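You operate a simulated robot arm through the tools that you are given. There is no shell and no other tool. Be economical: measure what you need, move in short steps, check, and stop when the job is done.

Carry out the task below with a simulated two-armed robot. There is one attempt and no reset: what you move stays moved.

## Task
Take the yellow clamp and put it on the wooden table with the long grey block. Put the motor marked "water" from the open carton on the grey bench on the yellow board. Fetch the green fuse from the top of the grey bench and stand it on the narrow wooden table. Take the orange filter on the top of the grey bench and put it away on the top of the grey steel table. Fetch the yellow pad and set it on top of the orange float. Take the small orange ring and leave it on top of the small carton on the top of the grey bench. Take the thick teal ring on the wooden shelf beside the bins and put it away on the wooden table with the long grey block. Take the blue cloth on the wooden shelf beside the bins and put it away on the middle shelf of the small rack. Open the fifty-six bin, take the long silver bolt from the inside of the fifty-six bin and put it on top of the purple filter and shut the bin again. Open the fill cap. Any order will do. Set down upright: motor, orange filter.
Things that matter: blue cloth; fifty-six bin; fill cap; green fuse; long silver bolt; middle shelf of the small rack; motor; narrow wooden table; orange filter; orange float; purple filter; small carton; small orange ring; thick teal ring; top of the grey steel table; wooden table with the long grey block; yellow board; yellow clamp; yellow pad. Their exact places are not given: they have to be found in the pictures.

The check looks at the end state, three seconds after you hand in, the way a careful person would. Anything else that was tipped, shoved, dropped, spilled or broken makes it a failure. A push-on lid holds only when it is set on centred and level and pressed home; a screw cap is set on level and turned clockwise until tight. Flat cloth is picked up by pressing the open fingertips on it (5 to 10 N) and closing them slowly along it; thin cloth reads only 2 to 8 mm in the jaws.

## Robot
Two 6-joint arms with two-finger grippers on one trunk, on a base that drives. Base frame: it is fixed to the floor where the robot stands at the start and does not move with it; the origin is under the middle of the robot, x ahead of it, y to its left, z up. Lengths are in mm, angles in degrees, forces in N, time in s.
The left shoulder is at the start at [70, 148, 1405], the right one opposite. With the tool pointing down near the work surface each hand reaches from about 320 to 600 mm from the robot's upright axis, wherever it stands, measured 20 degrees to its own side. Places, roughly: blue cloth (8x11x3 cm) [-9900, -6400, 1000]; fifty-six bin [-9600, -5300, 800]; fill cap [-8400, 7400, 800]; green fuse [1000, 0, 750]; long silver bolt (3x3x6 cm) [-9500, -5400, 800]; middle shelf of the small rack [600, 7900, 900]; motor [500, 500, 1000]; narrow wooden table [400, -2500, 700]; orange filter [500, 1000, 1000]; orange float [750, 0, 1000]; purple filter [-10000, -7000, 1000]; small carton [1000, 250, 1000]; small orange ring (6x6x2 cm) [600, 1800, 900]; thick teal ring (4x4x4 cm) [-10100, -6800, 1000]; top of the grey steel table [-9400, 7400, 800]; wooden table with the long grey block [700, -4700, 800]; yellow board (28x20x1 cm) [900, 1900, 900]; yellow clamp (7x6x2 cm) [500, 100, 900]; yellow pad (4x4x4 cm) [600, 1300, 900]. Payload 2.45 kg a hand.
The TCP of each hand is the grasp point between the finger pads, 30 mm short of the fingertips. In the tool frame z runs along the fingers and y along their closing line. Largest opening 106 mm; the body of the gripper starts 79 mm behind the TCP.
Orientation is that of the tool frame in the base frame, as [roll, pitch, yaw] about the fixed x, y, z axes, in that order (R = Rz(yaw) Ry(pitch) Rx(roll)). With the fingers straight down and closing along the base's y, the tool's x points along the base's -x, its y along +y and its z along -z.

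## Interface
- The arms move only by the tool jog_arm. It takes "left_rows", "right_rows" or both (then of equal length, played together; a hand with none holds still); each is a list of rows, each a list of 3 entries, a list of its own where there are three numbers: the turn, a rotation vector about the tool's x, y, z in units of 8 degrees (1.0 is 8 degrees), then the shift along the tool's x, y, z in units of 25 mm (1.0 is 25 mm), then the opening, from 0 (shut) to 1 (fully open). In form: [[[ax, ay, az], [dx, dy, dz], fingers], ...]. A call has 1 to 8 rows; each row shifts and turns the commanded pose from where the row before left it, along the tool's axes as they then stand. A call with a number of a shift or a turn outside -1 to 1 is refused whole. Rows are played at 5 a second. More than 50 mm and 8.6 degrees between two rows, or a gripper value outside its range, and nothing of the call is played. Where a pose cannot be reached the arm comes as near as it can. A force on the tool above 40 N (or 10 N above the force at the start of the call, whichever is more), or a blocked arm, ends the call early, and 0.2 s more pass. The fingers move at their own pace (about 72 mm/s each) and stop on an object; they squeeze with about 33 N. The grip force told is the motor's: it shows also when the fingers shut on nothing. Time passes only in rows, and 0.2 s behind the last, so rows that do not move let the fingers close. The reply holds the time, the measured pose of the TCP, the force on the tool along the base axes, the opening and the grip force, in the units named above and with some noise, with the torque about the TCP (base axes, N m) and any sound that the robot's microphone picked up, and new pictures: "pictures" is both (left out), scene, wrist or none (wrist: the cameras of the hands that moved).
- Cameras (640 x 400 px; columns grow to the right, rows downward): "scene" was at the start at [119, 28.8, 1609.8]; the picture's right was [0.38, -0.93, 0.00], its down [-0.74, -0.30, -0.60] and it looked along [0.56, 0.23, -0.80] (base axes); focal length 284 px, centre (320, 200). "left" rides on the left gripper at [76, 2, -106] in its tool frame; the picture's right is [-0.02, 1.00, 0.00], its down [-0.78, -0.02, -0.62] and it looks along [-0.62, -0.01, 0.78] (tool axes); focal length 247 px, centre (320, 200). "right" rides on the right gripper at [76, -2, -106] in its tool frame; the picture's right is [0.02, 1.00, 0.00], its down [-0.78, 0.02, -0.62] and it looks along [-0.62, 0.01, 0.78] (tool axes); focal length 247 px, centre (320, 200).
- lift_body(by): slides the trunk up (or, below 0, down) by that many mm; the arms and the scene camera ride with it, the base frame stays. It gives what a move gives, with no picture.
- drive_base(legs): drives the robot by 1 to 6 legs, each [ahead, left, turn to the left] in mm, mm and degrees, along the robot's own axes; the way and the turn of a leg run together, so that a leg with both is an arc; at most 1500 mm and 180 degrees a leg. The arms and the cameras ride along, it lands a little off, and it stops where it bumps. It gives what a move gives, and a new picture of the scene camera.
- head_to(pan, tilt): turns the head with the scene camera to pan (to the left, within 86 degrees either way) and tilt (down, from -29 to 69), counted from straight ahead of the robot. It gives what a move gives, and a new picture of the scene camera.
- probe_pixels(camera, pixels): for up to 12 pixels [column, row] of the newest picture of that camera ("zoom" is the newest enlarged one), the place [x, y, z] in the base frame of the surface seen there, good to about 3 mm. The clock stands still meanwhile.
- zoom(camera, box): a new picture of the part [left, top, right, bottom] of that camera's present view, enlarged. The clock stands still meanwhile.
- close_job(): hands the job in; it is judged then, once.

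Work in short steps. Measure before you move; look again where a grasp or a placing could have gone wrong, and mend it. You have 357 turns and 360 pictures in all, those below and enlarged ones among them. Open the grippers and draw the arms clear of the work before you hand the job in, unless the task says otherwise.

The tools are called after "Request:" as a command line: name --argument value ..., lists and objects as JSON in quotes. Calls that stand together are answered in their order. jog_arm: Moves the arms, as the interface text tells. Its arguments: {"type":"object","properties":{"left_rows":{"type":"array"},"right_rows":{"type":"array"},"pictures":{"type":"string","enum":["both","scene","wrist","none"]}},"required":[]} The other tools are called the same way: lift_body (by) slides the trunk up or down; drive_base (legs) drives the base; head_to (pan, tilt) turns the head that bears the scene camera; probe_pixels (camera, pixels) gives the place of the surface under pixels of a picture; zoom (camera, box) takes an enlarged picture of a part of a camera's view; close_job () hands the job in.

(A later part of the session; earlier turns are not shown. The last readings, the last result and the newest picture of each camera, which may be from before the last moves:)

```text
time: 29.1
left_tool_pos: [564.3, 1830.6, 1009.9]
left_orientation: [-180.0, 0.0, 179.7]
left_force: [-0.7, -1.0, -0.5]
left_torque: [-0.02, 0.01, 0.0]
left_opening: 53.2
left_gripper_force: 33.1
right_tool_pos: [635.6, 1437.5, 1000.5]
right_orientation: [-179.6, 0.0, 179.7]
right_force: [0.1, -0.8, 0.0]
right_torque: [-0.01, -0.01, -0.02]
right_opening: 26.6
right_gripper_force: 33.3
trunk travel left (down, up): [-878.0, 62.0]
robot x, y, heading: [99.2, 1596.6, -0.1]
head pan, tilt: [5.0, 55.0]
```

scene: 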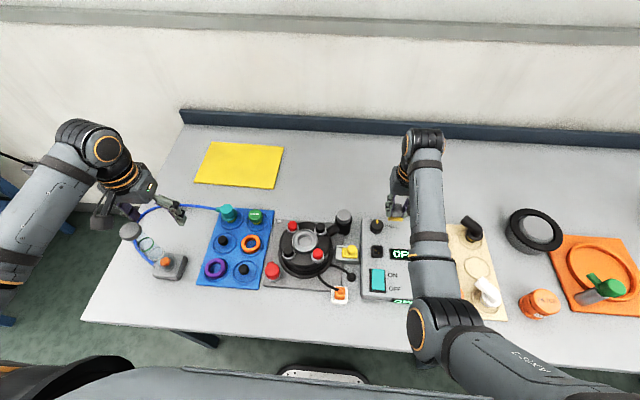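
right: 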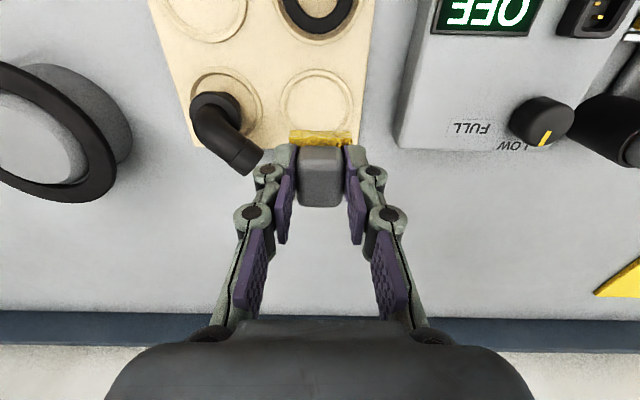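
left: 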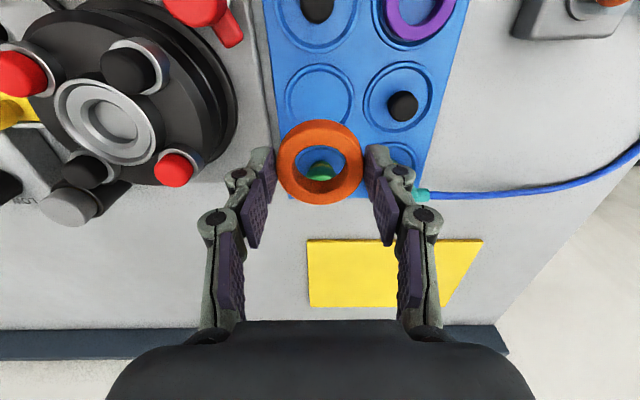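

Ring held. Now back away from the bench, drive to its right end and face +y there (clear of the wall), ready to place the pad on the float.

Request:
drive_base --legs '[[-450, 0, 0], [0, -1250, 0], [0, -1250, 0], [0, 0, 90]]'

Request:
head_to --pan 0 --tilt 35

```text
time: 47.5
left_tool_pos: [-552.5, -475.4, 1010.3]
left_orientation: [179.9, 0.0, -88.7]
left_force: [-0.4, 0.4, -0.2]
left_torque: [0.0, 0.04, -0.03]
left_opening: 53.4
left_gripper_force: 32.8
right_tool_pos: [-161.5, -393.8, 1000.7]
right_orientation: [-179.6, 0.0, -88.9]
right_force: [-0.1, -0.3, -0.5]
right_torque: [-0.01, 0.01, -0.04]
right_opening: 26.4
right_gripper_force: 32.4
trunk travel left (down, up): [-878.0, 62.0]
robot x, y, heading: [-308.4, -936.3, 91.3]
head pan, tilt: [5.0, 55.0]
```

scene: 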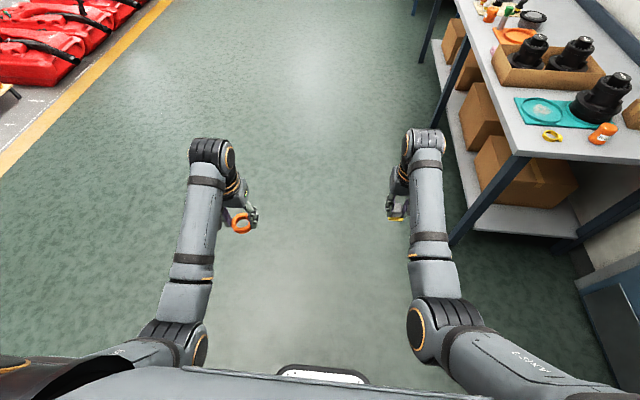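

```text
time: 48.4
left_tool_pos: [-552.7, -475.2, 1010.4]
left_orientation: [-180.0, 0.0, -88.8]
left_force: [0.6, 0.4, -0.2]
left_torque: [0.01, 0.02, -0.02]
left_opening: 53.5
left_gripper_force: 33.1
right_tool_pos: [-161.4, -393.9, 999.6]
right_orientation: [-179.6, 0.0, -88.9]
right_force: [0.8, -0.1, -0.5]
right_torque: [0.02, -0.02, 0.01]
right_opening: 26.6
right_gripper_force: 32.5
trunk travel left (down, up): [-878.0, 62.0]
robot x, y, heading: [-304.0, -934.3, 91.3]
head pan, tilt: [0.0, 35.0]
```

scene: 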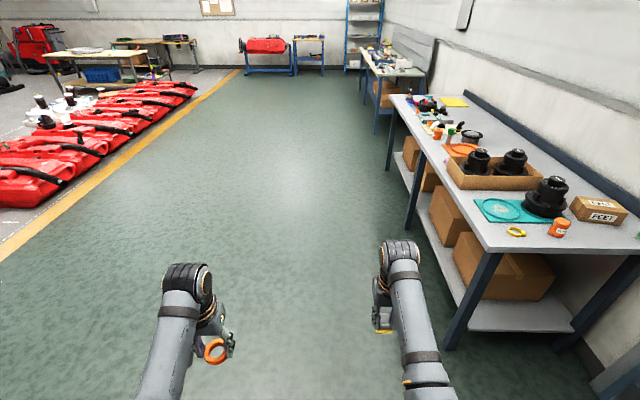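

Strafe right to x≈460 and look toward the bench end.

Request:
drive_base --legs '[[0, -770, -1.3]]'

Request:
head_to --pan -15 --tilt 40

```text
time: 52.5
left_tool_pos: [234.6, -464.7, 1009.6]
left_orientation: [-179.9, 0.0, -90.8]
left_force: [0.4, -0.2, -1.2]
left_torque: [0.01, 0.01, -0.01]
left_opening: 53.0
left_gripper_force: 32.5
right_tool_pos: [628.0, -394.8, 999.7]
right_orientation: [-179.6, 0.1, -91.0]
right_force: [0.3, 0.4, 0.8]
right_torque: [0.0, 0.01, 0.03]
right_opening: 26.4
right_gripper_force: 32.7
trunk travel left (down, up): [-878.0, 62.0]
robot x, y, heading: [463.3, -932.6, 89.2]
head pan, tilt: [0.0, 35.0]
```

scene: 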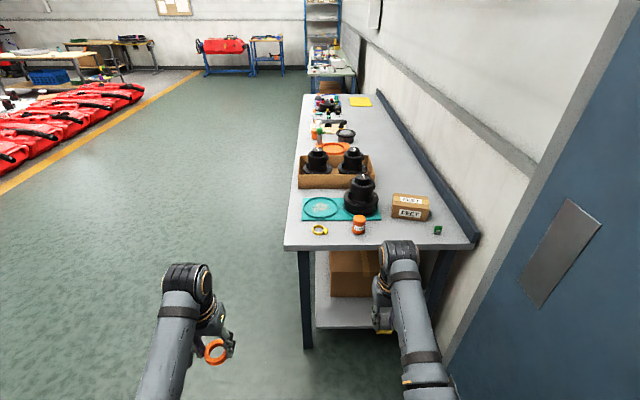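

```text
time: 53.3
left_tool_pos: [234.6, -463.0, 1009.4]
left_orientation: [-179.8, 0.0, -90.7]
left_force: [0.2, 0.5, -1.0]
left_torque: [-0.02, 0.01, 0.03]
left_opening: 53.2
left_gripper_force: 32.6
right_tool_pos: [630.0, -395.4, 999.2]
right_orientation: [-179.6, 0.0, -91.0]
right_force: [0.3, -0.4, -0.2]
right_torque: [-0.02, -0.02, -0.01]
right_opening: 26.8
right_gripper_force: 32.6
trunk travel left (down, up): [-878.0, 62.0]
robot x, y, heading: [464.1, -928.9, 89.1]
head pan, tilt: [-15.0, 40.0]
```

scene: 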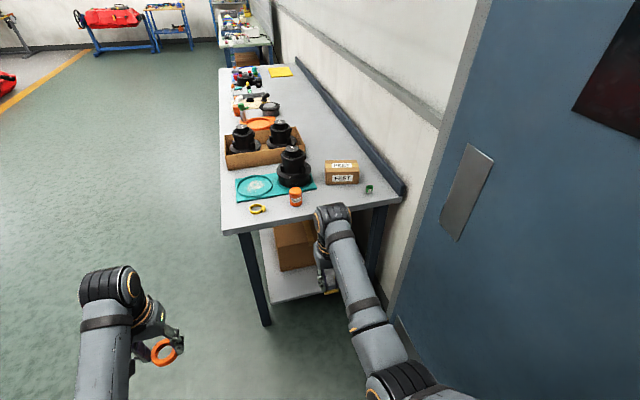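

Float lies straight ahead of the right hand (x≈629). Drive forward 470.

Request:
drive_base --legs '[[470, 0, 0.8]]'

Request:
head_to --pan -20 --tilt 55

Request:
zoom --camera "right" --box '[160, 0, 480, 200]'

```text
time: 56.1
left_tool_pos: [232.9, 6.1, 1011.0]
left_orientation: [-179.9, 0.0, -90.1]
left_force: [-0.3, 0.0, 0.0]
left_torque: [-0.01, -0.03, 0.04]
left_opening: 53.0
left_gripper_force: 33.0
right_tool_pos: [625.3, 78.0, 1001.2]
right_orientation: [-179.6, 0.2, -90.2]
right_force: [0.4, -0.5, -0.3]
right_torque: [0.03, -0.01, -0.01]
right_opening: 26.7
right_gripper_force: 33.2
trunk travel left (down, up): [-878.0, 62.0]
robot x, y, heading: [470.2, -456.4, 90.0]
head pan, tilt: [-15.0, 40.0]
```

scene: 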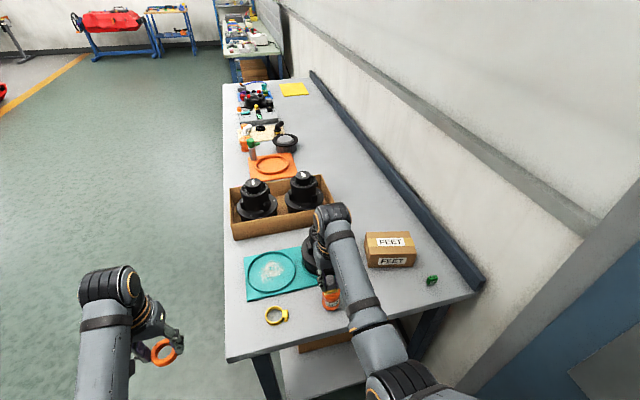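

```text
time: 56.9
left_tool_pos: [231.9, 6.2, 1009.4]
left_orientation: [179.9, -0.1, -89.9]
left_force: [-0.4, -0.1, 0.0]
left_torque: [-0.01, -0.01, 0.03]
left_opening: 53.1
left_gripper_force: 33.1
right_tool_pos: [624.8, 78.5, 999.6]
right_orientation: [-179.5, 0.1, -90.1]
right_force: [-0.4, 0.0, 0.0]
right_torque: [-0.03, 0.0, 0.02]
right_opening: 26.5
right_gripper_force: 32.7
trunk travel left (down, up): [-878.0, 62.0]
robot x, y, heading: [466.9, -460.8, 89.9]
head pan, tilt: [-20.0, 55.0]
```

scene: 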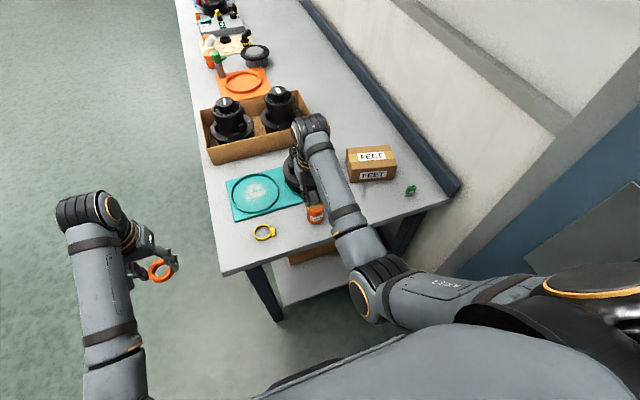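

```text
2.00 times, centred on (320, 100) of right
```

zoom: 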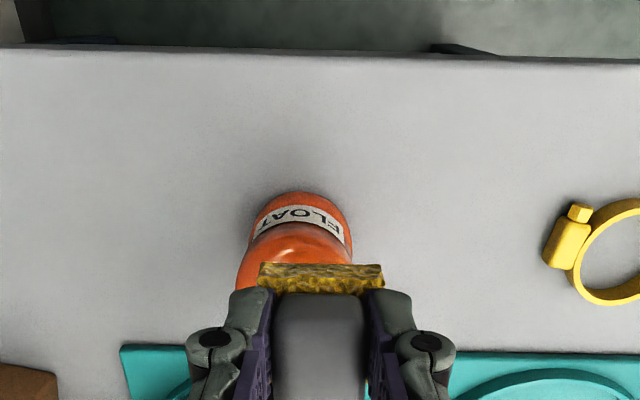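

I probe the float's outline to find its centre.

Request:
probe_pixels --camera "zoom" --pixels '[[298, 250], [262, 262], [340, 255], [298, 230], [298, 198], [270, 215], [340, 215], [320, 265], [320, 290], [320, 310], [240, 285]]'

Request:
zoom --camera "scene" --box '[260, 130, 380, 250]'

```text
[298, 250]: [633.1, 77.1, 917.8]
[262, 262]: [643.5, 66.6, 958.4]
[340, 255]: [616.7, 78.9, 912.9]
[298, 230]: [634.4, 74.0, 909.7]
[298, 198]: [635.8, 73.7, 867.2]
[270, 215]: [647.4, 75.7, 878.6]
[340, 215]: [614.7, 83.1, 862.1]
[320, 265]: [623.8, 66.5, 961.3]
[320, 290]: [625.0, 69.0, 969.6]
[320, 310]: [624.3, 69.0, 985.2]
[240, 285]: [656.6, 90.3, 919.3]
```

```text
3.33 times, centred on (320, 190) of scene
```

zoom: 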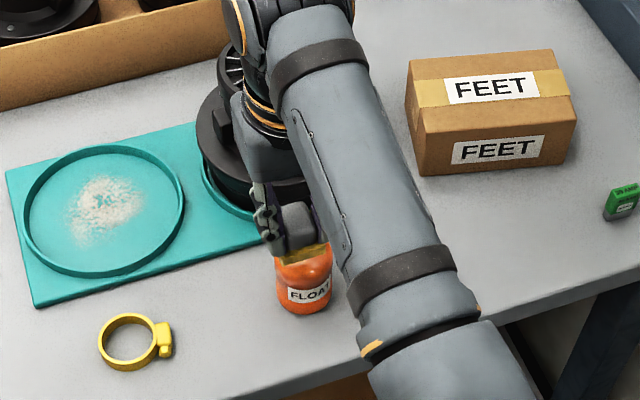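

Float centre ≈(636,102), r≈28, top ≈921. Move +11 x, +22 y, and descend to just above contact (TCP 968).

Request:
jog_arm --right_rows '[[[0, 0, 0], [-0.5, -0.44, 0], 0.0], [[0, 0, 0], [-0.38, 0, 0], 0.0], [[0, 0, 0], [0, 0, 0.8], 0.0], [[0, 0, 0], [0, 0, 0.45], 0.0]]' --pictures "wrist"

Request:
zoom --camera "scene" --box '[260, 160, 360, 240]'

```text
time: 57.9
left_tool_pos: [231.8, 5.3, 1010.9]
left_orientation: [180.0, 0.0, -89.9]
left_force: [-0.3, 0.4, -0.2]
left_torque: [-0.02, -0.02, 0.04]
left_opening: 52.9
left_gripper_force: 32.8
right_tool_pos: [636.7, 101.1, 969.3]
right_orientation: [-179.6, 0.0, -90.2]
right_force: [0.6, 0.1, 0.4]
right_torque: [-0.02, 0.03, 0.02]
right_opening: 26.5
right_gripper_force: 32.9
trunk travel left (down, up): [-878.0, 62.0]
robot x, y, heading: [467.3, -457.6, 90.0]
head pan, tilt: [-20.0, 55.0]
```

right: 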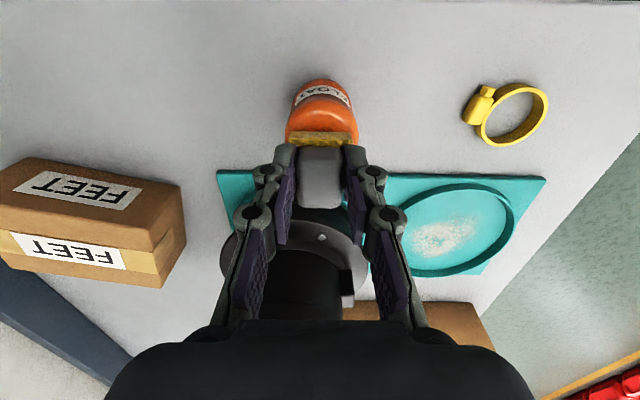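

```text
5.00 times, centred on (310, 200) of scene
```

zoom: 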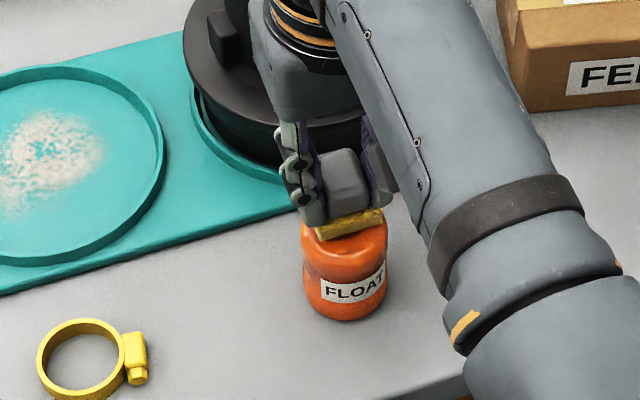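

Check pad near edge versus float top before lowering.

Request:
probe_pixels --camera "right" --pixels '[[322, 133], [322, 143], [322, 128], [322, 115], [322, 150], [322, 200], [296, 137], [349, 137]]'

```text
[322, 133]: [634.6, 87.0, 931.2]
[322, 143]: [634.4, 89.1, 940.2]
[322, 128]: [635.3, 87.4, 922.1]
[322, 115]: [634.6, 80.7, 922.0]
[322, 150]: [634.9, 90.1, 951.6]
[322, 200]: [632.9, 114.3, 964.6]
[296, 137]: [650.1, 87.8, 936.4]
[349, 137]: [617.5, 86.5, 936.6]
```

Pad near edge y≈87, so centre ≈106; shift 4 mm back and lower to contact in small rows.

Request:
jog_arm --right_rows '[[[0, 0, 0], [0.16, 0, 0], 0.0], [[0, 0, 0], [0, 0, 0.1], 0.0], [[0, 0, 0], [0, 0, 0.1], 0.0]]' --pictures "none"

```text
time: 58.7
left_tool_pos: [233.1, 7.3, 1010.3]
left_orientation: [-180.0, 0.0, -90.0]
left_force: [-0.7, -0.3, -0.3]
left_torque: [0.03, 0.04, 0.02]
left_opening: 53.1
left_gripper_force: 32.5
right_tool_pos: [636.4, 97.5, 963.7]
right_orientation: [-179.6, 0.0, -90.2]
right_force: [-0.1, -0.1, -0.6]
right_torque: [0.01, 0.01, -0.01]
right_opening: 26.7
right_gripper_force: 32.8
trunk travel left (down, up): [-878.0, 62.0]
robot x, y, heading: [467.1, -455.7, 89.8]
head pan, tilt: [-20.0, 55.0]
```

No contact yet; lower 2.5 mm more, checking force.

Request:
jog_arm --right_rows '[[[0, 0, 0], [0, 0, 0.06], 0.0], [[0, 0, 0], [0, 0, 0.05], 0.0]]' --pictures "wrist"

Request:
zoom --camera "scene" --box '[290, 180, 350, 230]'

```text
time: 59.3
left_tool_pos: [232.3, 6.1, 1010.5]
left_orientation: [180.0, 0.0, -90.0]
left_force: [-0.3, 0.1, -0.5]
left_torque: [0.02, 0.01, -0.01]
left_opening: 53.1
left_gripper_force: 32.9
right_tool_pos: [635.5, 97.2, 962.6]
right_orientation: [-179.6, 0.2, -90.2]
right_force: [1.1, 1.3, 4.2]
right_torque: [0.06, 0.08, -0.05]
right_opening: 26.4
right_gripper_force: 33.4
trunk travel left (down, up): [-878.0, 62.0]
robot x, y, heading: [469.2, -460.3, 90.1]
head pan, tilt: [-20.0, 55.0]
```

right: 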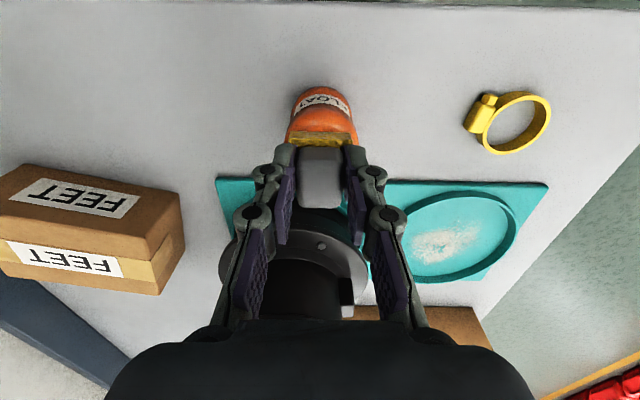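

```text
8.00 times, centred on (320, 205) of scene
```

zoom: 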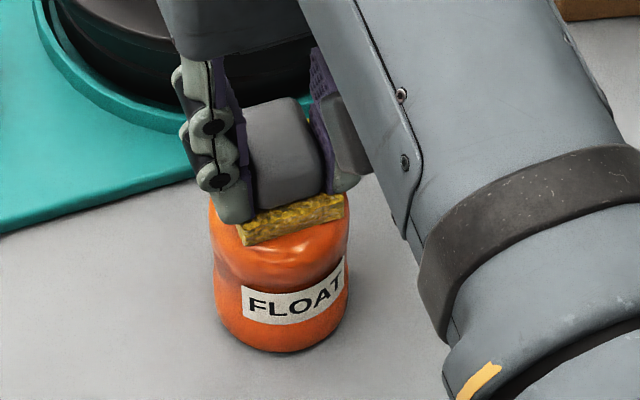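

Contact (4 N). Release to ~45 mm and rise.

Request:
jog_arm --right_rows '[[[0, 0, 0], [0, 0, 0], 0.42], [[0, 0, 0], [0, 0, 0], 0.42], [[0, 0, 0], [0, 0, -0.4], 0.42], [[0, 0, 0], [0, 0, -1], 0.42], [[0, 0, 0], [0, 0, -1], 0.5]]' --pictures "wrist"

Request:
zoom --camera "scene" --box '[290, 170, 350, 230]'

```text
time: 60.5
left_tool_pos: [232.9, 6.2, 1009.9]
left_orientation: [-179.9, 0.0, -90.0]
left_force: [-0.4, -0.7, -0.7]
left_torque: [0.0, 0.03, -0.02]
left_opening: 53.2
left_gripper_force: 33.2
right_tool_pos: [635.5, 94.8, 1023.1]
right_orientation: [-179.6, 0.0, -90.2]
right_force: [-0.2, 0.2, 0.4]
right_torque: [-0.05, 0.01, 0.01]
right_opening: 53.1
right_gripper_force: 0.1
trunk travel left (down, up): [-878.0, 62.0]
robot x, y, heading: [467.8, -458.7, 90.0]
head pan, tilt: [-20.0, 55.0]
```

right: 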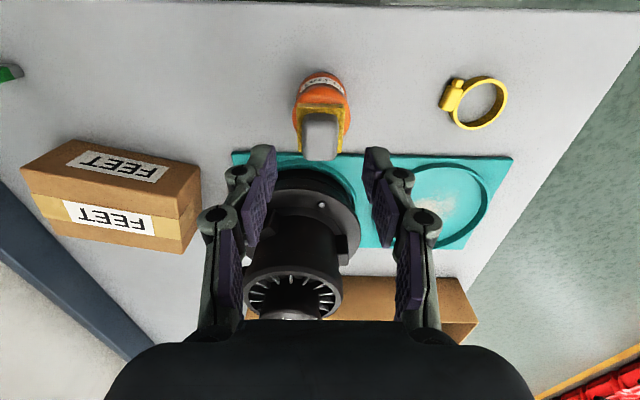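

```text
6.67 times, centred on (320, 200) of scene
```

zoom: 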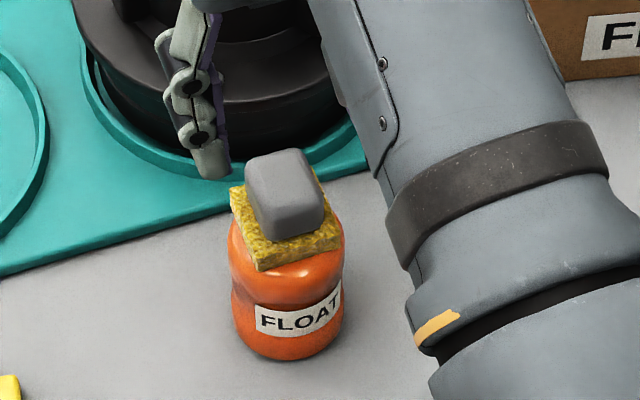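

Pad sits on the float. Now drive back 400 and right 330, then toward the carton with the ring in the left hand.

Request:
drive_base --legs '[[-400, 0, 0], [0, -330, 0], [350, 0, 0]]'

Request:
head_to --pan -5 --tilt 55

```text
time: 66.5
left_tool_pos: [567.7, -45.2, 1011.3]
left_orientation: [180.0, 0.0, -90.8]
left_force: [0.9, -0.2, 0.7]
left_torque: [-0.03, -0.03, -0.01]
left_opening: 53.0
left_gripper_force: 32.7
right_tool_pos: [972.7, 39.3, 1022.7]
right_orientation: [-179.7, 0.1, -91.0]
right_force: [-0.5, -0.2, 0.3]
right_torque: [0.01, 0.02, -0.03]
right_opening: 52.7
right_gripper_force: 0.0
trunk travel left (down, up): [-878.0, 62.0]
robot x, y, heading: [797.1, -512.1, 89.1]
head pan, tilt: [-20.0, 55.0]
```

scene: 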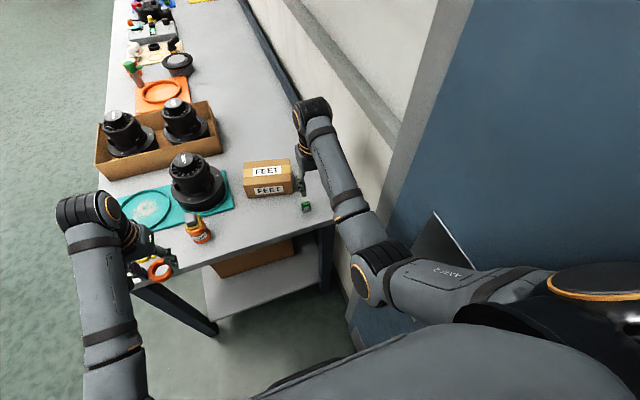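

```text
time: 67.3
left_tool_pos: [568.5, -43.6, 1009.0]
left_orientation: [-180.0, -0.1, -90.8]
left_force: [-0.7, 0.1, -0.6]
left_torque: [-0.04, 0.0, 0.02]
left_opening: 53.2
left_gripper_force: 33.2
right_tool_pos: [974.0, 40.7, 1021.8]
right_orientation: [-179.6, 0.0, -90.9]
right_force: [-1.2, 0.3, -0.3]
right_torque: [0.0, -0.02, 0.01]
right_opening: 53.1
right_gripper_force: 0.1
trunk travel left (down, up): [-878.0, 62.0]
robot x, y, heading: [796.2, -512.8, 89.0]
head pan, tilt: [-5.0, 55.0]
```

scene: 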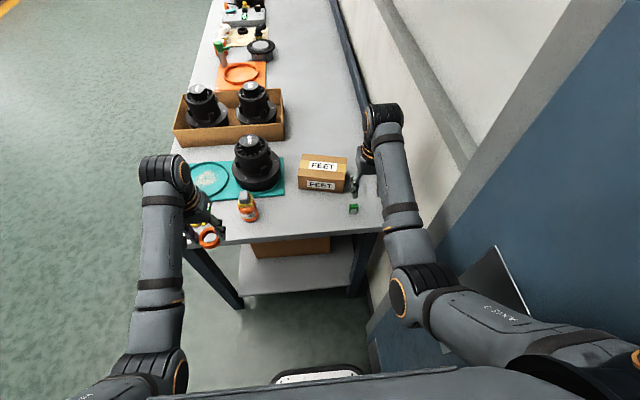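

The right hand is near the green fuse (353,209). I look at it with the right camera and probe the carton.

Request:
zoom --camera "right" --box '[200, 0, 520, 200]'

Request:
probe_pixels --camera "scene" --pixels '[[303, 155], [347, 159], [300, 177], [344, 181], [325, 166], [353, 206], [353, 212], [240, 243], [380, 232], [300, 240]]'

Request:
zoom --camera "scene" --box '[280, 140, 400, 230]'

```text
2.00 times, centred on (360, 100) of right
```

zoom: 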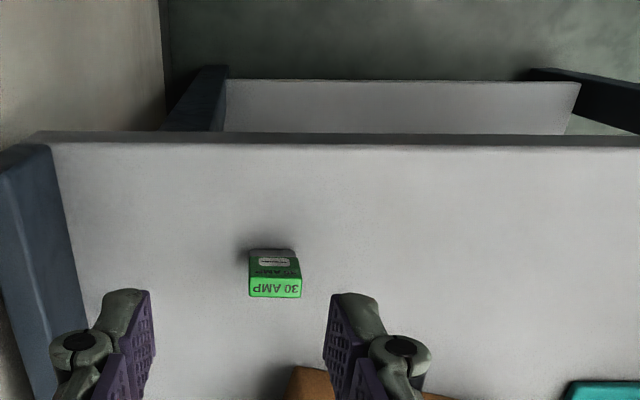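

```text
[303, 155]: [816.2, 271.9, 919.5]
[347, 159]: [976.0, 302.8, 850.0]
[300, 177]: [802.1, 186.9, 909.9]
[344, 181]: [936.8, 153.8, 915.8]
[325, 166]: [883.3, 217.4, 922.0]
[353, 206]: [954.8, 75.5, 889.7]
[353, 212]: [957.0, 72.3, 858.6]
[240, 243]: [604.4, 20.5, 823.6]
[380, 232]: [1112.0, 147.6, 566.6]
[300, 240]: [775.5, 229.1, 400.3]
```

```text
4.44 times, centred on (340, 185) of scene
```

zoom: 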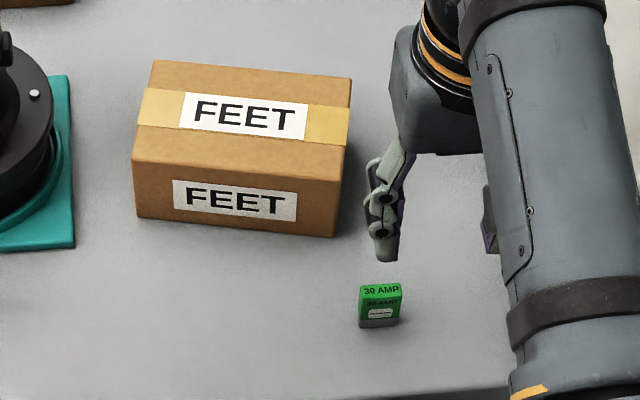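

Probe the fuse in the right camera.

Request:
probe_pixels --camera "right" --pixels '[[326, 145], [348, 145], [337, 144], [337, 141], [337, 147], [337, 128], [326, 130], [346, 130]]'

```text
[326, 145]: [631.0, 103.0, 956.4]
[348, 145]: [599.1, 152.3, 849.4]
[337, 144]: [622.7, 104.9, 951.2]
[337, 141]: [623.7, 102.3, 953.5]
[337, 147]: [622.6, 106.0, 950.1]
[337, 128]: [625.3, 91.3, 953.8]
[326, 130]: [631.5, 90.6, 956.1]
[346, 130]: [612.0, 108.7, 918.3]
```

The probe used the old wrist image; I take a fresh zoom and probe that.

Request:
zoom --camera "right" --box '[280, 80, 400, 180]'

Request:
probe_pixels --camera "zoom" --pixels '[[160, 250], [200, 275], [250, 275], [200, 255], [250, 255], [225, 290], [225, 240], [225, 265]]'

```text
4.00 times, centred on (340, 130) of right
```

zoom: 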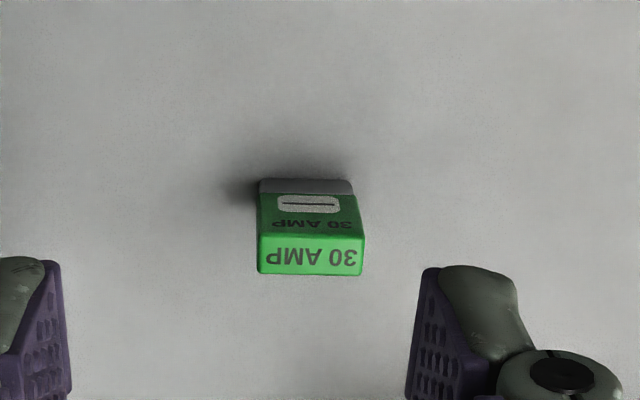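

```text
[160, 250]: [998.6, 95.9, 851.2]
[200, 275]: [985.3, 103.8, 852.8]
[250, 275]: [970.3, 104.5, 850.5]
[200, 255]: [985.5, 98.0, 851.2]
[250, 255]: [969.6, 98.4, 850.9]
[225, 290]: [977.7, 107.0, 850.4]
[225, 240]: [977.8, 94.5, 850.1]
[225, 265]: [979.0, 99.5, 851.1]
```

Request:
probe_pixels --camera "zoom" --pixels '[[263, 255], [358, 255], [310, 240], [310, 270], [310, 215], [310, 188], [262, 190], [350, 190]]'

```text
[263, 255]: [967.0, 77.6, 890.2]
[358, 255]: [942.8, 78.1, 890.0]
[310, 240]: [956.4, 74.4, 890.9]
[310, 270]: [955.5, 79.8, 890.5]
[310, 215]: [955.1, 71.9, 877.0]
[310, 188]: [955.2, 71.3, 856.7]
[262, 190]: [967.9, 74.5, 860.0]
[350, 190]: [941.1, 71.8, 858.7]
```

Fuse centre (955,77), top 891. Move over, descend to TCP 889, opening 45, and close.

Request:
jog_arm --right_rows '[[[0, 0, 0], [-0.75, 0.76, 0], 0.42], [[0, 0, 0], [-0.72, 0, 1], 0.42], [[0, 0, 0], [0, 0, 1], 0.42], [[0, 0, 0], [0, 0, 1], 0.42], [[0, 0, 0], [0, 0, 1], 0.42], [[0, 0, 0], [0, 0, 0.5], 0.42]]' --pictures "wrist"

```text
time: 68.7
left_tool_pos: [568.2, -43.6, 1010.3]
left_orientation: [180.0, -0.1, -90.8]
left_force: [-0.8, -0.3, -0.5]
left_torque: [0.01, 0.0, -0.03]
left_opening: 53.0
left_gripper_force: 33.5
right_tool_pos: [955.6, 76.9, 910.7]
right_orientation: [-179.7, 0.1, -90.9]
right_force: [1.3, 0.6, 0.4]
right_torque: [0.01, -0.01, -0.03]
right_opening: 44.4
right_gripper_force: 0.0
trunk travel left (down, up): [-878.0, 62.0]
robot x, y, heading: [796.7, -509.7, 89.2]
head pan, tilt: [-5.0, 55.0]
```

right: 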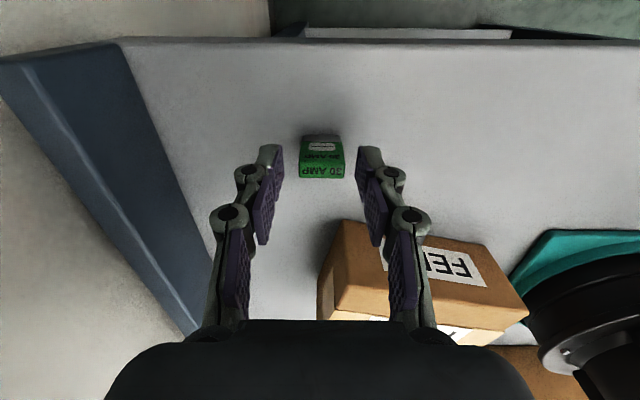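

Aligned. Lower 22 mm more and close, then lift.

Request:
jog_arm --right_rows '[[[0, 0, 0], [0, 0, 0.85], 0.42], [[0, 0, 0], [0, 0, 0], 0.0], [[0, 0, 0], [0, 0, 0], 0.0], [[0, 0, 0], [0, 0, 0], 0.0], [[0, 0, 0], [0, 0, -1], 0.0], [[0, 0, 0], [0, 0, -1], 0.0], [[0, 0, 0], [0, 0, -1], 0.0], [[0, 0, 0], [0, 0, -1], 0.0]]' --pictures "wrist"

```text
time: 70.5
left_tool_pos: [568.7, -43.8, 1010.6]
left_orientation: [179.9, 0.0, -90.8]
left_force: [0.0, 0.1, 0.6]
left_torque: [0.01, 0.0, -0.02]
left_opening: 53.3
left_gripper_force: 32.3
right_tool_pos: [955.7, 77.0, 987.9]
right_orientation: [-179.6, -0.1, -91.1]
right_force: [-0.1, -0.5, -0.1]
right_torque: [0.02, -0.01, -0.03]
right_opening: 26.8
right_gripper_force: 33.0
trunk travel left (down, up): [-878.0, 62.0]
robot x, y, heading: [796.7, -513.2, 89.3]
head pan, tilt: [-5.0, 55.0]
```

right: 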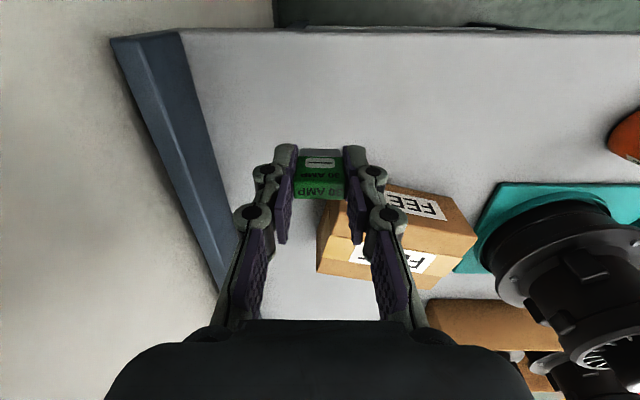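

Fuse is held. Before moving forward, I check where the right elbow is relative to the wall.

Request:
head_to --pan -25 --tilt 45

Request:
probe_pixels --camera "scene" --pixels '[[340, 230], [310, 250], [380, 300], [330, 290], [350, 265], [400, 270], [300, 190], [420, 150], [370, 180], [500, 150]]'

```text
time: 71.3
left_tool_pos: [569.5, -43.6, 1009.9]
left_orientation: [180.0, 0.0, -90.8]
left_force: [0.0, 0.8, -0.5]
left_torque: [-0.01, 0.03, 0.03]
left_opening: 53.1
left_gripper_force: 32.8
right_tool_pos: [954.7, 77.5, 985.7]
right_orientation: [-179.6, -0.1, -90.9]
right_force: [0.7, 0.8, -0.8]
right_torque: [-0.01, -0.03, -0.01]
right_opening: 26.8
right_gripper_force: 32.8
trunk travel left (down, up): [-878.0, 62.0]
robot x, y, heading: [797.7, -513.3, 89.0]
head pan, tilt: [-25.0, 45.0]
```

scene: 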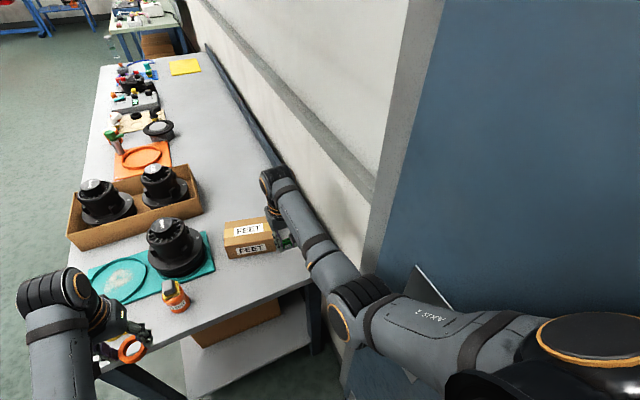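

```text
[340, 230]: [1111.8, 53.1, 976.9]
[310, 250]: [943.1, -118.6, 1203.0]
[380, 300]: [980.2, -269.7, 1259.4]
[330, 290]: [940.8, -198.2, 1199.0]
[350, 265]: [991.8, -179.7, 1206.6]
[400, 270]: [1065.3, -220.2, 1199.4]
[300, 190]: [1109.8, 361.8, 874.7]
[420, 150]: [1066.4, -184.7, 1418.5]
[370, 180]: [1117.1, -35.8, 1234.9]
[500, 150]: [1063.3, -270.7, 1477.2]
```

Door plane x≈1065, elbow ≤1000. I probe the frame further on before moving forward.

Request:
probe_pixels --camera "scene" --pixels '[[400, 130], [385, 200], [420, 60], [415, 275], [370, 270], [440, 130]]'

```text
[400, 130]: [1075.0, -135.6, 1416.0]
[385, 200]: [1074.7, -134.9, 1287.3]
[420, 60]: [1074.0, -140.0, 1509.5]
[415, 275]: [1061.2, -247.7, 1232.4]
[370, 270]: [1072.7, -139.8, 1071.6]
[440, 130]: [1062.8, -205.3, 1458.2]
```

The left arm would have to cross the right forearm to reach the carton, so I'll swap: put the fuse back where it stood, and pass the ring to the right hand via the bench. Lower the fuse first.

Request:
jog_arm --right_rows '[[[0, 0, 0], [0, 0, 1], 0.0], [[0, 0, 0], [0, 0, 1], 0.0], [[0, 0, 0], [0, 0, 1], 0.0], [[0, 0, 0], [0, 0, 0.8], 0.0], [[0, 0, 0], [0, 0, 0.1], 0.0]]' --pictures "wrist"

```text
time: 72.5
left_tool_pos: [568.6, -43.7, 1010.5]
left_orientation: [179.9, 0.0, -90.8]
left_force: [-0.5, 0.3, -0.1]
left_torque: [-0.01, 0.01, 0.0]
left_opening: 53.0
left_gripper_force: 33.3
right_tool_pos: [954.5, 76.7, 890.8]
right_orientation: [-179.7, 0.0, -91.0]
right_force: [0.1, 0.0, -0.1]
right_torque: [0.02, 0.0, 0.0]
right_opening: 26.9
right_gripper_force: 33.2
trunk travel left (down, up): [-878.0, 62.0]
robot x, y, heading: [799.2, -512.1, 89.0]
head pan, tilt: [-25.0, 45.0]
```

right: 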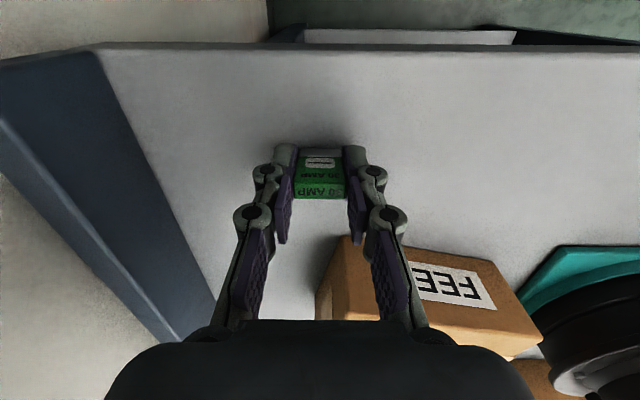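

Lower the last 1.5 mm, release, rise.

Request:
jog_arm --right_rows '[[[0, 0, 0], [0, 0, 0.06], 0.0], [[0, 0, 0], [0, 0, 0], 0.0], [[0, 0, 0], [0, 0, 0], 0.42], [[0, 0, 0], [0, 0, 0], 0.42], [[0, 0, 0], [0, 0, -1], 0.42], [[0, 0, 0], [0, 0, -1], 0.42], [[0, 0, 0], [0, 0, -1], 0.42], [[0, 0, 0], [0, 0, -1], 0.42]]' --pictures "wrist"

```text
time: 74.3
left_tool_pos: [568.3, -44.2, 1010.1]
left_orientation: [180.0, -0.1, -90.8]
left_force: [1.0, -0.5, 0.2]
left_torque: [-0.01, -0.01, -0.02]
left_opening: 53.0
left_gripper_force: 33.1
right_tool_pos: [954.9, 78.1, 990.4]
right_orientation: [-179.6, 0.0, -91.0]
right_force: [0.2, -0.4, 0.7]
right_torque: [0.02, -0.01, 0.0]
right_opening: 44.5
right_gripper_force: 0.1
trunk travel left (down, up): [-878.0, 62.0]
robot x, y, heading: [796.6, -513.1, 89.1]
head pan, tilt: [-25.0, 45.0]
```

right: 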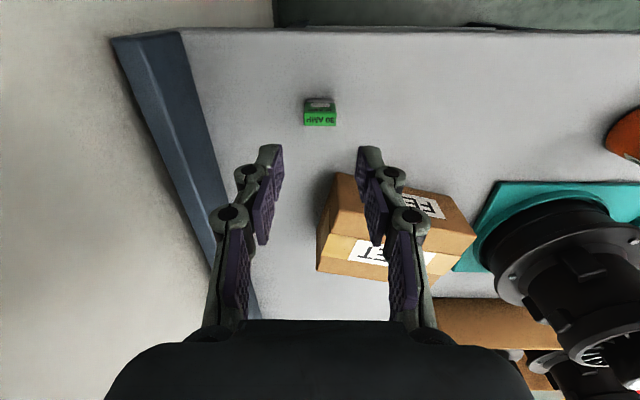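

Fuse stands at its spot. Drive forward 90, then bring the left hand to (760,95).

Request:
drive_base --legs '[[90, 0, 1]]'

Request:
jog_arm --left_rows '[[[0, 0, 0], [0, -1, 0], 0.0], [[0, 0, 0], [0, -1, 0], 0.0], [[0, 0, 0], [0, -1, 0], 0.0], [[0, 0, 0], [0, -1, 0], 0.0], [[0, 0, 0], [0, -1, 0], 0.0], [[0, 0, 0], [0, -1, 0], 0.0], [[0, 0, 0], [-0.9, -0.9, 0], 0.0], [[0, 0, 0], [-0.9, -0.9, 0], 0.0]]' --pictures "both"

```text
time: 75.5
left_tool_pos: [560.1, 40.9, 1010.8]
left_orientation: [180.0, 0.1, -89.8]
left_force: [0.6, -0.9, 0.8]
left_torque: [0.0, -0.01, -0.01]
left_opening: 52.9
left_gripper_force: 32.6
right_tool_pos: [944.6, 169.2, 990.5]
right_orientation: [-179.6, 0.1, -89.9]
right_force: [-0.5, -0.5, -0.2]
right_torque: [0.04, -0.01, -0.01]
right_opening: 44.5
right_gripper_force: 0.0
trunk travel left (down, up): [-878.0, 62.0]
robot x, y, heading: [795.4, -420.3, 90.2]
head pan, tilt: [-25.0, 45.0]
```

scene: 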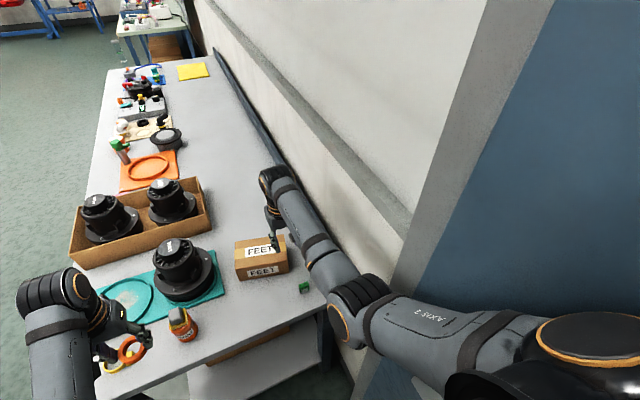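

```text
time: 76.7
left_tool_pos: [589.4, 45.0, 1000.9]
left_orientation: [168.9, 0.5, -87.7]
left_force: [-0.7, 0.4, 0.5]
left_torque: [0.02, -0.04, 0.06]
left_opening: 52.9
left_gripper_force: 32.5
left hand out of reach, approached as far as the arm can: row 6
right_tool_pos: [944.8, 171.3, 989.2]
right_orientation: [-179.6, 0.0, -89.9]
right_force: [0.2, -1.4, -0.1]
right_torque: [0.02, -0.02, -0.01]
right_opening: 44.3
right_gripper_force: 0.1
trunk travel left (down, up): [-878.0, 62.0]
robot x, y, heading: [797.6, -421.8, 90.2]
head pan, tilt: [-25.0, 45.0]
stopped in row 6 (left hand): the arm was blocked; the commanded pose is now the measured one
```

scene: 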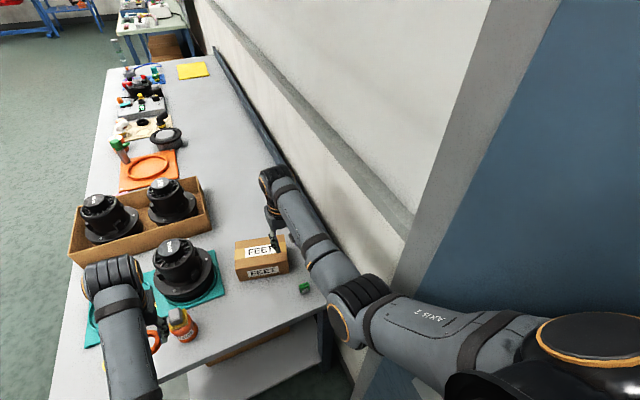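
left: 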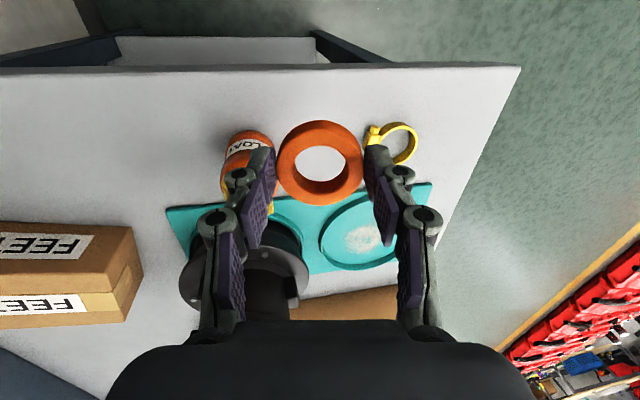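

The left arm can't reach across here. I'll instead set the ring down in the gap between clamp and float for the right hand to take; probe that gap.

Request:
probe_pixels --camera "left" --pixels '[[372, 130], [378, 140], [400, 128], [416, 145], [400, 163], [300, 70], [240, 135], [380, 78], [268, 140], [320, 110]]'

```text
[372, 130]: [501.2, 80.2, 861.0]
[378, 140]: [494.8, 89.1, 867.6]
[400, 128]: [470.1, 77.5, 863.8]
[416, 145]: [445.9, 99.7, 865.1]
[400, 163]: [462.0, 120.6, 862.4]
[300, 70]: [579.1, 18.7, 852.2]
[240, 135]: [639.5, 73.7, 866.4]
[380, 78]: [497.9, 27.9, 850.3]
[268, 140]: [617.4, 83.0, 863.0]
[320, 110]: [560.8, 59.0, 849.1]
```

I level the left hand and place the ring at (556,58): rotate, shift, descend to z≈905 first.

Request:
jog_arm --left_rows '[[[0.7, 0, 0.15], [0, 0.6, -0.5], 0.0], [[0.69, 0, 0.14], [0, 0.7, 0], 0.0], [[0, 0, 0], [-0.5, 0, 0], 0.0], [[0, 0, 0], [0, 0, 1], 0.0], [[0, 0, 0], [0, 0, 1], 0.0], [[0, 0, 0], [0, 0, 0.5], 0.0]]' --pictures "wrist"

```text
time: 78.1
left_tool_pos: [562.9, 57.9, 956.9]
left_orientation: [-179.8, 0.2, -90.0]
left_force: [0.8, 0.2, -0.3]
left_torque: [-0.04, 0.0, 0.01]
left_opening: 52.9
left_gripper_force: 33.2
right_tool_pos: [945.0, 171.2, 989.1]
right_orientation: [-179.6, 0.0, -89.8]
right_force: [0.4, -0.1, 0.4]
right_torque: [-0.01, -0.02, -0.04]
right_opening: 44.5
right_gripper_force: 0.0
trunk travel left (down, up): [-878.0, 62.0]
robot x, y, heading: [796.3, -422.4, 90.3]
head pan, tilt: [-25.0, 45.0]
```

left: 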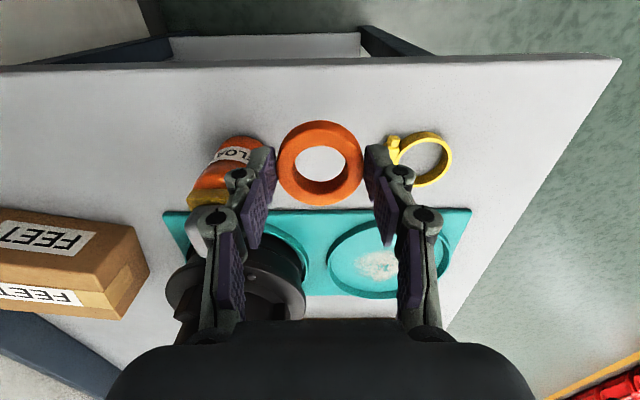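

Shift 6 mm toward the clamp and descend to TCP ≈888.

Request:
jog_arm --left_rows '[[[0, 0, 0], [0, 0.25, 0.4], 0.0], [[0, 0, 0], [0, 0, 1], 0.0], [[0, 0, 0], [0, 0, 1], 0.0], [[0, 0, 0], [0, 0, 0.25], 0.0], [[0, 0, 0], [0, 0, 0.08], 0.0]]' --pictures "wrist"

```text
time: 79.3
left_tool_pos: [555.8, 57.7, 888.0]
left_orientation: [-179.7, 0.3, -90.1]
left_force: [0.8, 0.7, -0.5]
left_torque: [0.02, -0.02, 0.0]
left_opening: 53.2
left_gripper_force: 32.8
right_tool_pos: [944.2, 171.5, 989.0]
right_orientation: [-179.6, 0.0, -89.9]
right_force: [0.1, -0.1, 0.0]
right_torque: [-0.01, 0.02, 0.0]
right_opening: 44.4
right_gripper_force: 0.0
trunk travel left (down, up): [-878.0, 62.0]
robot x, y, heading: [795.2, -422.5, 90.6]
head pan, tilt: [-25.0, 45.0]
```

left: 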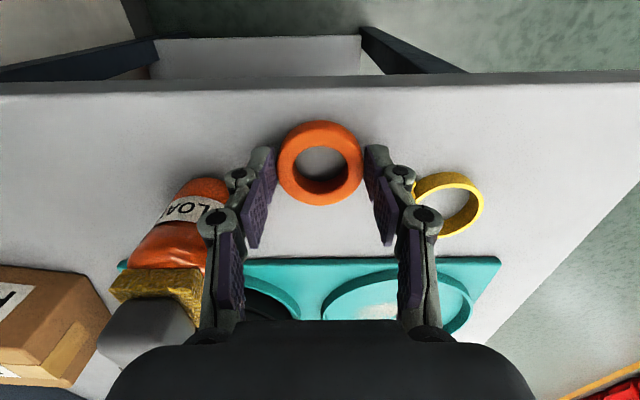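

Nearly down; lower 1.5 mm, open slightly (to 66 mm), and rise.

Request:
jog_arm --left_rows '[[[0, 0, 0], [0, 0, 0.06], 0.0], [[0, 0, 0], [0, 0, 0], 0.61], [[0, 0, 0], [0, 0, 0], 0.61], [[0, 0, 0], [0, 0, -1], 0.61], [[0, 0, 0], [0, 0, -1], 0.61], [[0, 0, 0], [0, 0, -1], 0.61], [[0, 0, 0], [0, 0, -1], 0.61], [[0, 0, 0], [0, 0, -1], 0.61]]' --pictures "wrist"

```text
time: 81.1
left_tool_pos: [555.6, 57.9, 1009.6]
left_orientation: [-179.6, 0.3, -89.9]
left_force: [0.0, 0.0, -0.3]
left_torque: [0.01, -0.03, 0.0]
left_opening: 64.9
left_gripper_force: 0.0
right_tool_pos: [944.7, 171.8, 989.0]
right_orientation: [-179.6, 0.0, -89.9]
right_force: [0.1, 0.3, -0.5]
right_torque: [-0.04, -0.03, 0.02]
right_opening: 44.7
right_gripper_force: 0.0
trunk travel left (down, up): [-878.0, 62.0]
robot x, y, heading: [798.5, -423.6, 90.0]
head pan, tilt: [-25.0, 45.0]
```

left: 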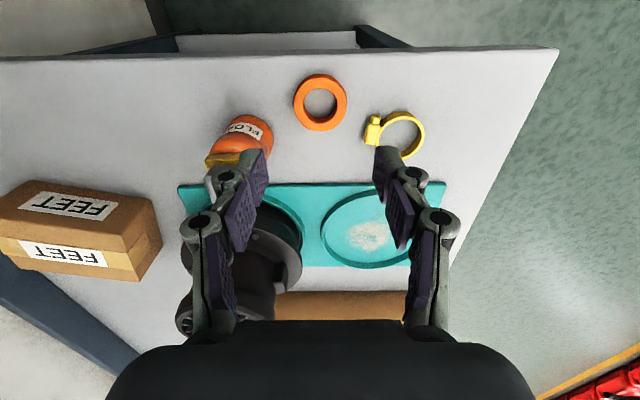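

Ring is set down at (556,58). The left hand can now take the yellow clamp; zoom and probe it.

Request:
zoom --camera "left" --box '[340, 80, 460, 180]'

Request:
probe_pixels --camera "left" --pixels '[[373, 118], [373, 130], [373, 144], [395, 116], [402, 116], [420, 125], [422, 140], [410, 155], [400, 135], [383, 130], [366, 135]]'

```text
4.00 times, centred on (400, 130) of left
```

zoom: 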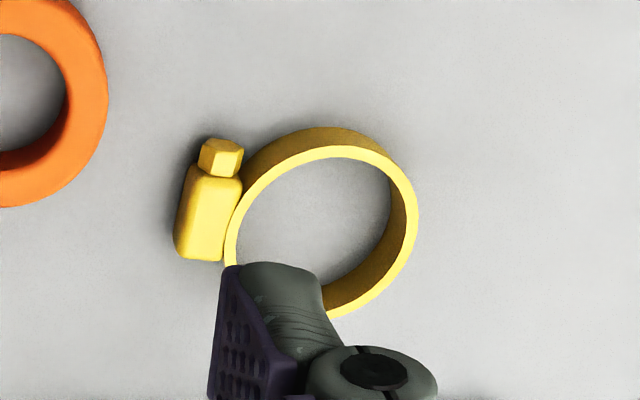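

```text
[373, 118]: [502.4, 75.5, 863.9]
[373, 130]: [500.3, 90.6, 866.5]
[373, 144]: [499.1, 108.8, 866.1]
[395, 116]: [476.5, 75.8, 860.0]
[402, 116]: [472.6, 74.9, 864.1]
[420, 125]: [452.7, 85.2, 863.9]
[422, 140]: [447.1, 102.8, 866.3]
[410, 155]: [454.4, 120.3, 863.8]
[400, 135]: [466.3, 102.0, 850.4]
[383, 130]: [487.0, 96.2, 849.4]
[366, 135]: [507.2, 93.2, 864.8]
```

Clamp spans x 446–508 (with housing) centred (477,97), top 866. Move over it and down to z≈925.

Request:
jog_arm --left_rows '[[[0, 0, 0], [-0.4, 0.8, 0], 0.68], [[0, 0, 0], [-0.4, 0.8, 0], 0.68], [[0, 0, 0], [-0.4, 0.8, 0], 0.68], [[0, 0, 0], [-0.36, 0.75, 0], 0.68], [[0, 0, 0], [0, 0, 1], 0.68], [[0, 0, 0], [0, 0, 1], 0.68], [[0, 0, 0], [0, 0, 1], 0.68], [[0, 0, 0], [0, 0, 0.4], 0.68]]' --pictures "wrist"

```text
time: 82.9
left_tool_pos: [477.3, 97.4, 927.6]
left_orientation: [-179.6, 0.4, -90.0]
left_force: [-0.4, -1.2, -0.6]
left_torque: [0.0, 0.0, 0.0]
left_opening: 72.2
left_gripper_force: 0.0
right_tool_pos: [944.6, 171.4, 988.0]
right_orientation: [-179.5, 0.0, -89.9]
right_force: [0.2, -0.8, -0.3]
right_torque: [-0.05, 0.0, 0.0]
right_opening: 44.6
right_gripper_force: 0.0
trunk travel left (down, up): [-878.0, 62.0]
robot x, y, heading: [796.6, -426.9, 90.0]
head pan, tilt: [-25.0, 45.0]
```

left: 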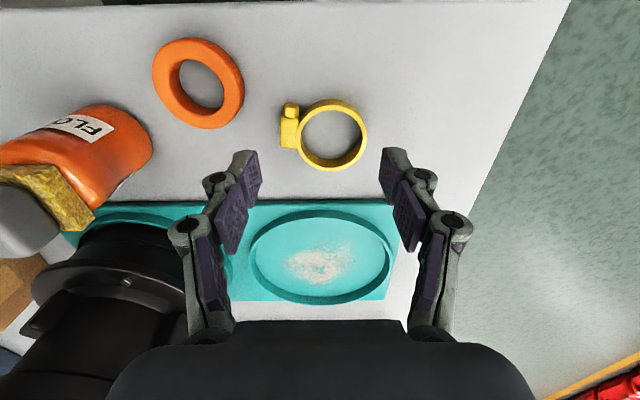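

Centred. Descend 42 mm and close.

Request:
jog_arm --left_rows '[[[0, 0, 0], [0, 0, 0.8], 0.68], [[0, 0, 0], [0, 0, 0.8], 0.68], [[0, 0, 0], [0, 0, 0.08], 0.68], [[0, 0, 0], [0, 0, 0], 0.0], [[0, 0, 0], [0, 0, 0], 0.0], [[0, 0, 0], [0, 0, 0], 0.0]]' --pictures "wrist"

```text
time: 84.3
left_tool_pos: [477.6, 97.5, 885.3]
left_orientation: [-179.7, 0.4, -89.9]
left_force: [-0.6, 0.5, 1.5]
left_torque: [-0.03, 0.07, 0.01]
left_opening: 64.8
left_gripper_force: 33.1
right_tool_pos: [943.4, 170.8, 990.4]
right_orientation: [-179.6, 0.0, -90.0]
right_force: [-0.4, 0.2, -0.3]
right_torque: [0.02, -0.01, -0.02]
right_opening: 44.8
right_gripper_force: 0.0
trunk travel left (down, up): [-878.0, 62.0]
robot x, y, heading: [796.6, -425.8, 90.1]
head pan, tilt: [-25.0, 45.0]
```

left: 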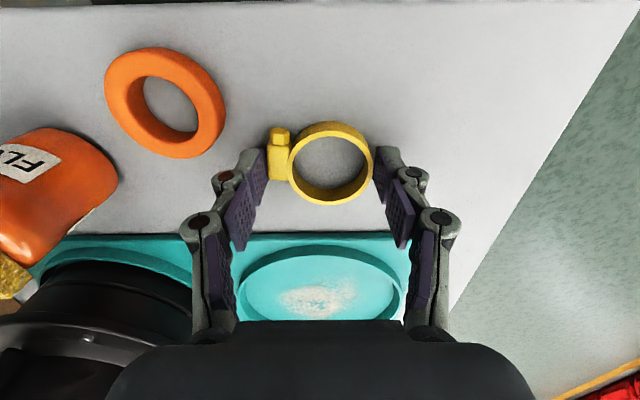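

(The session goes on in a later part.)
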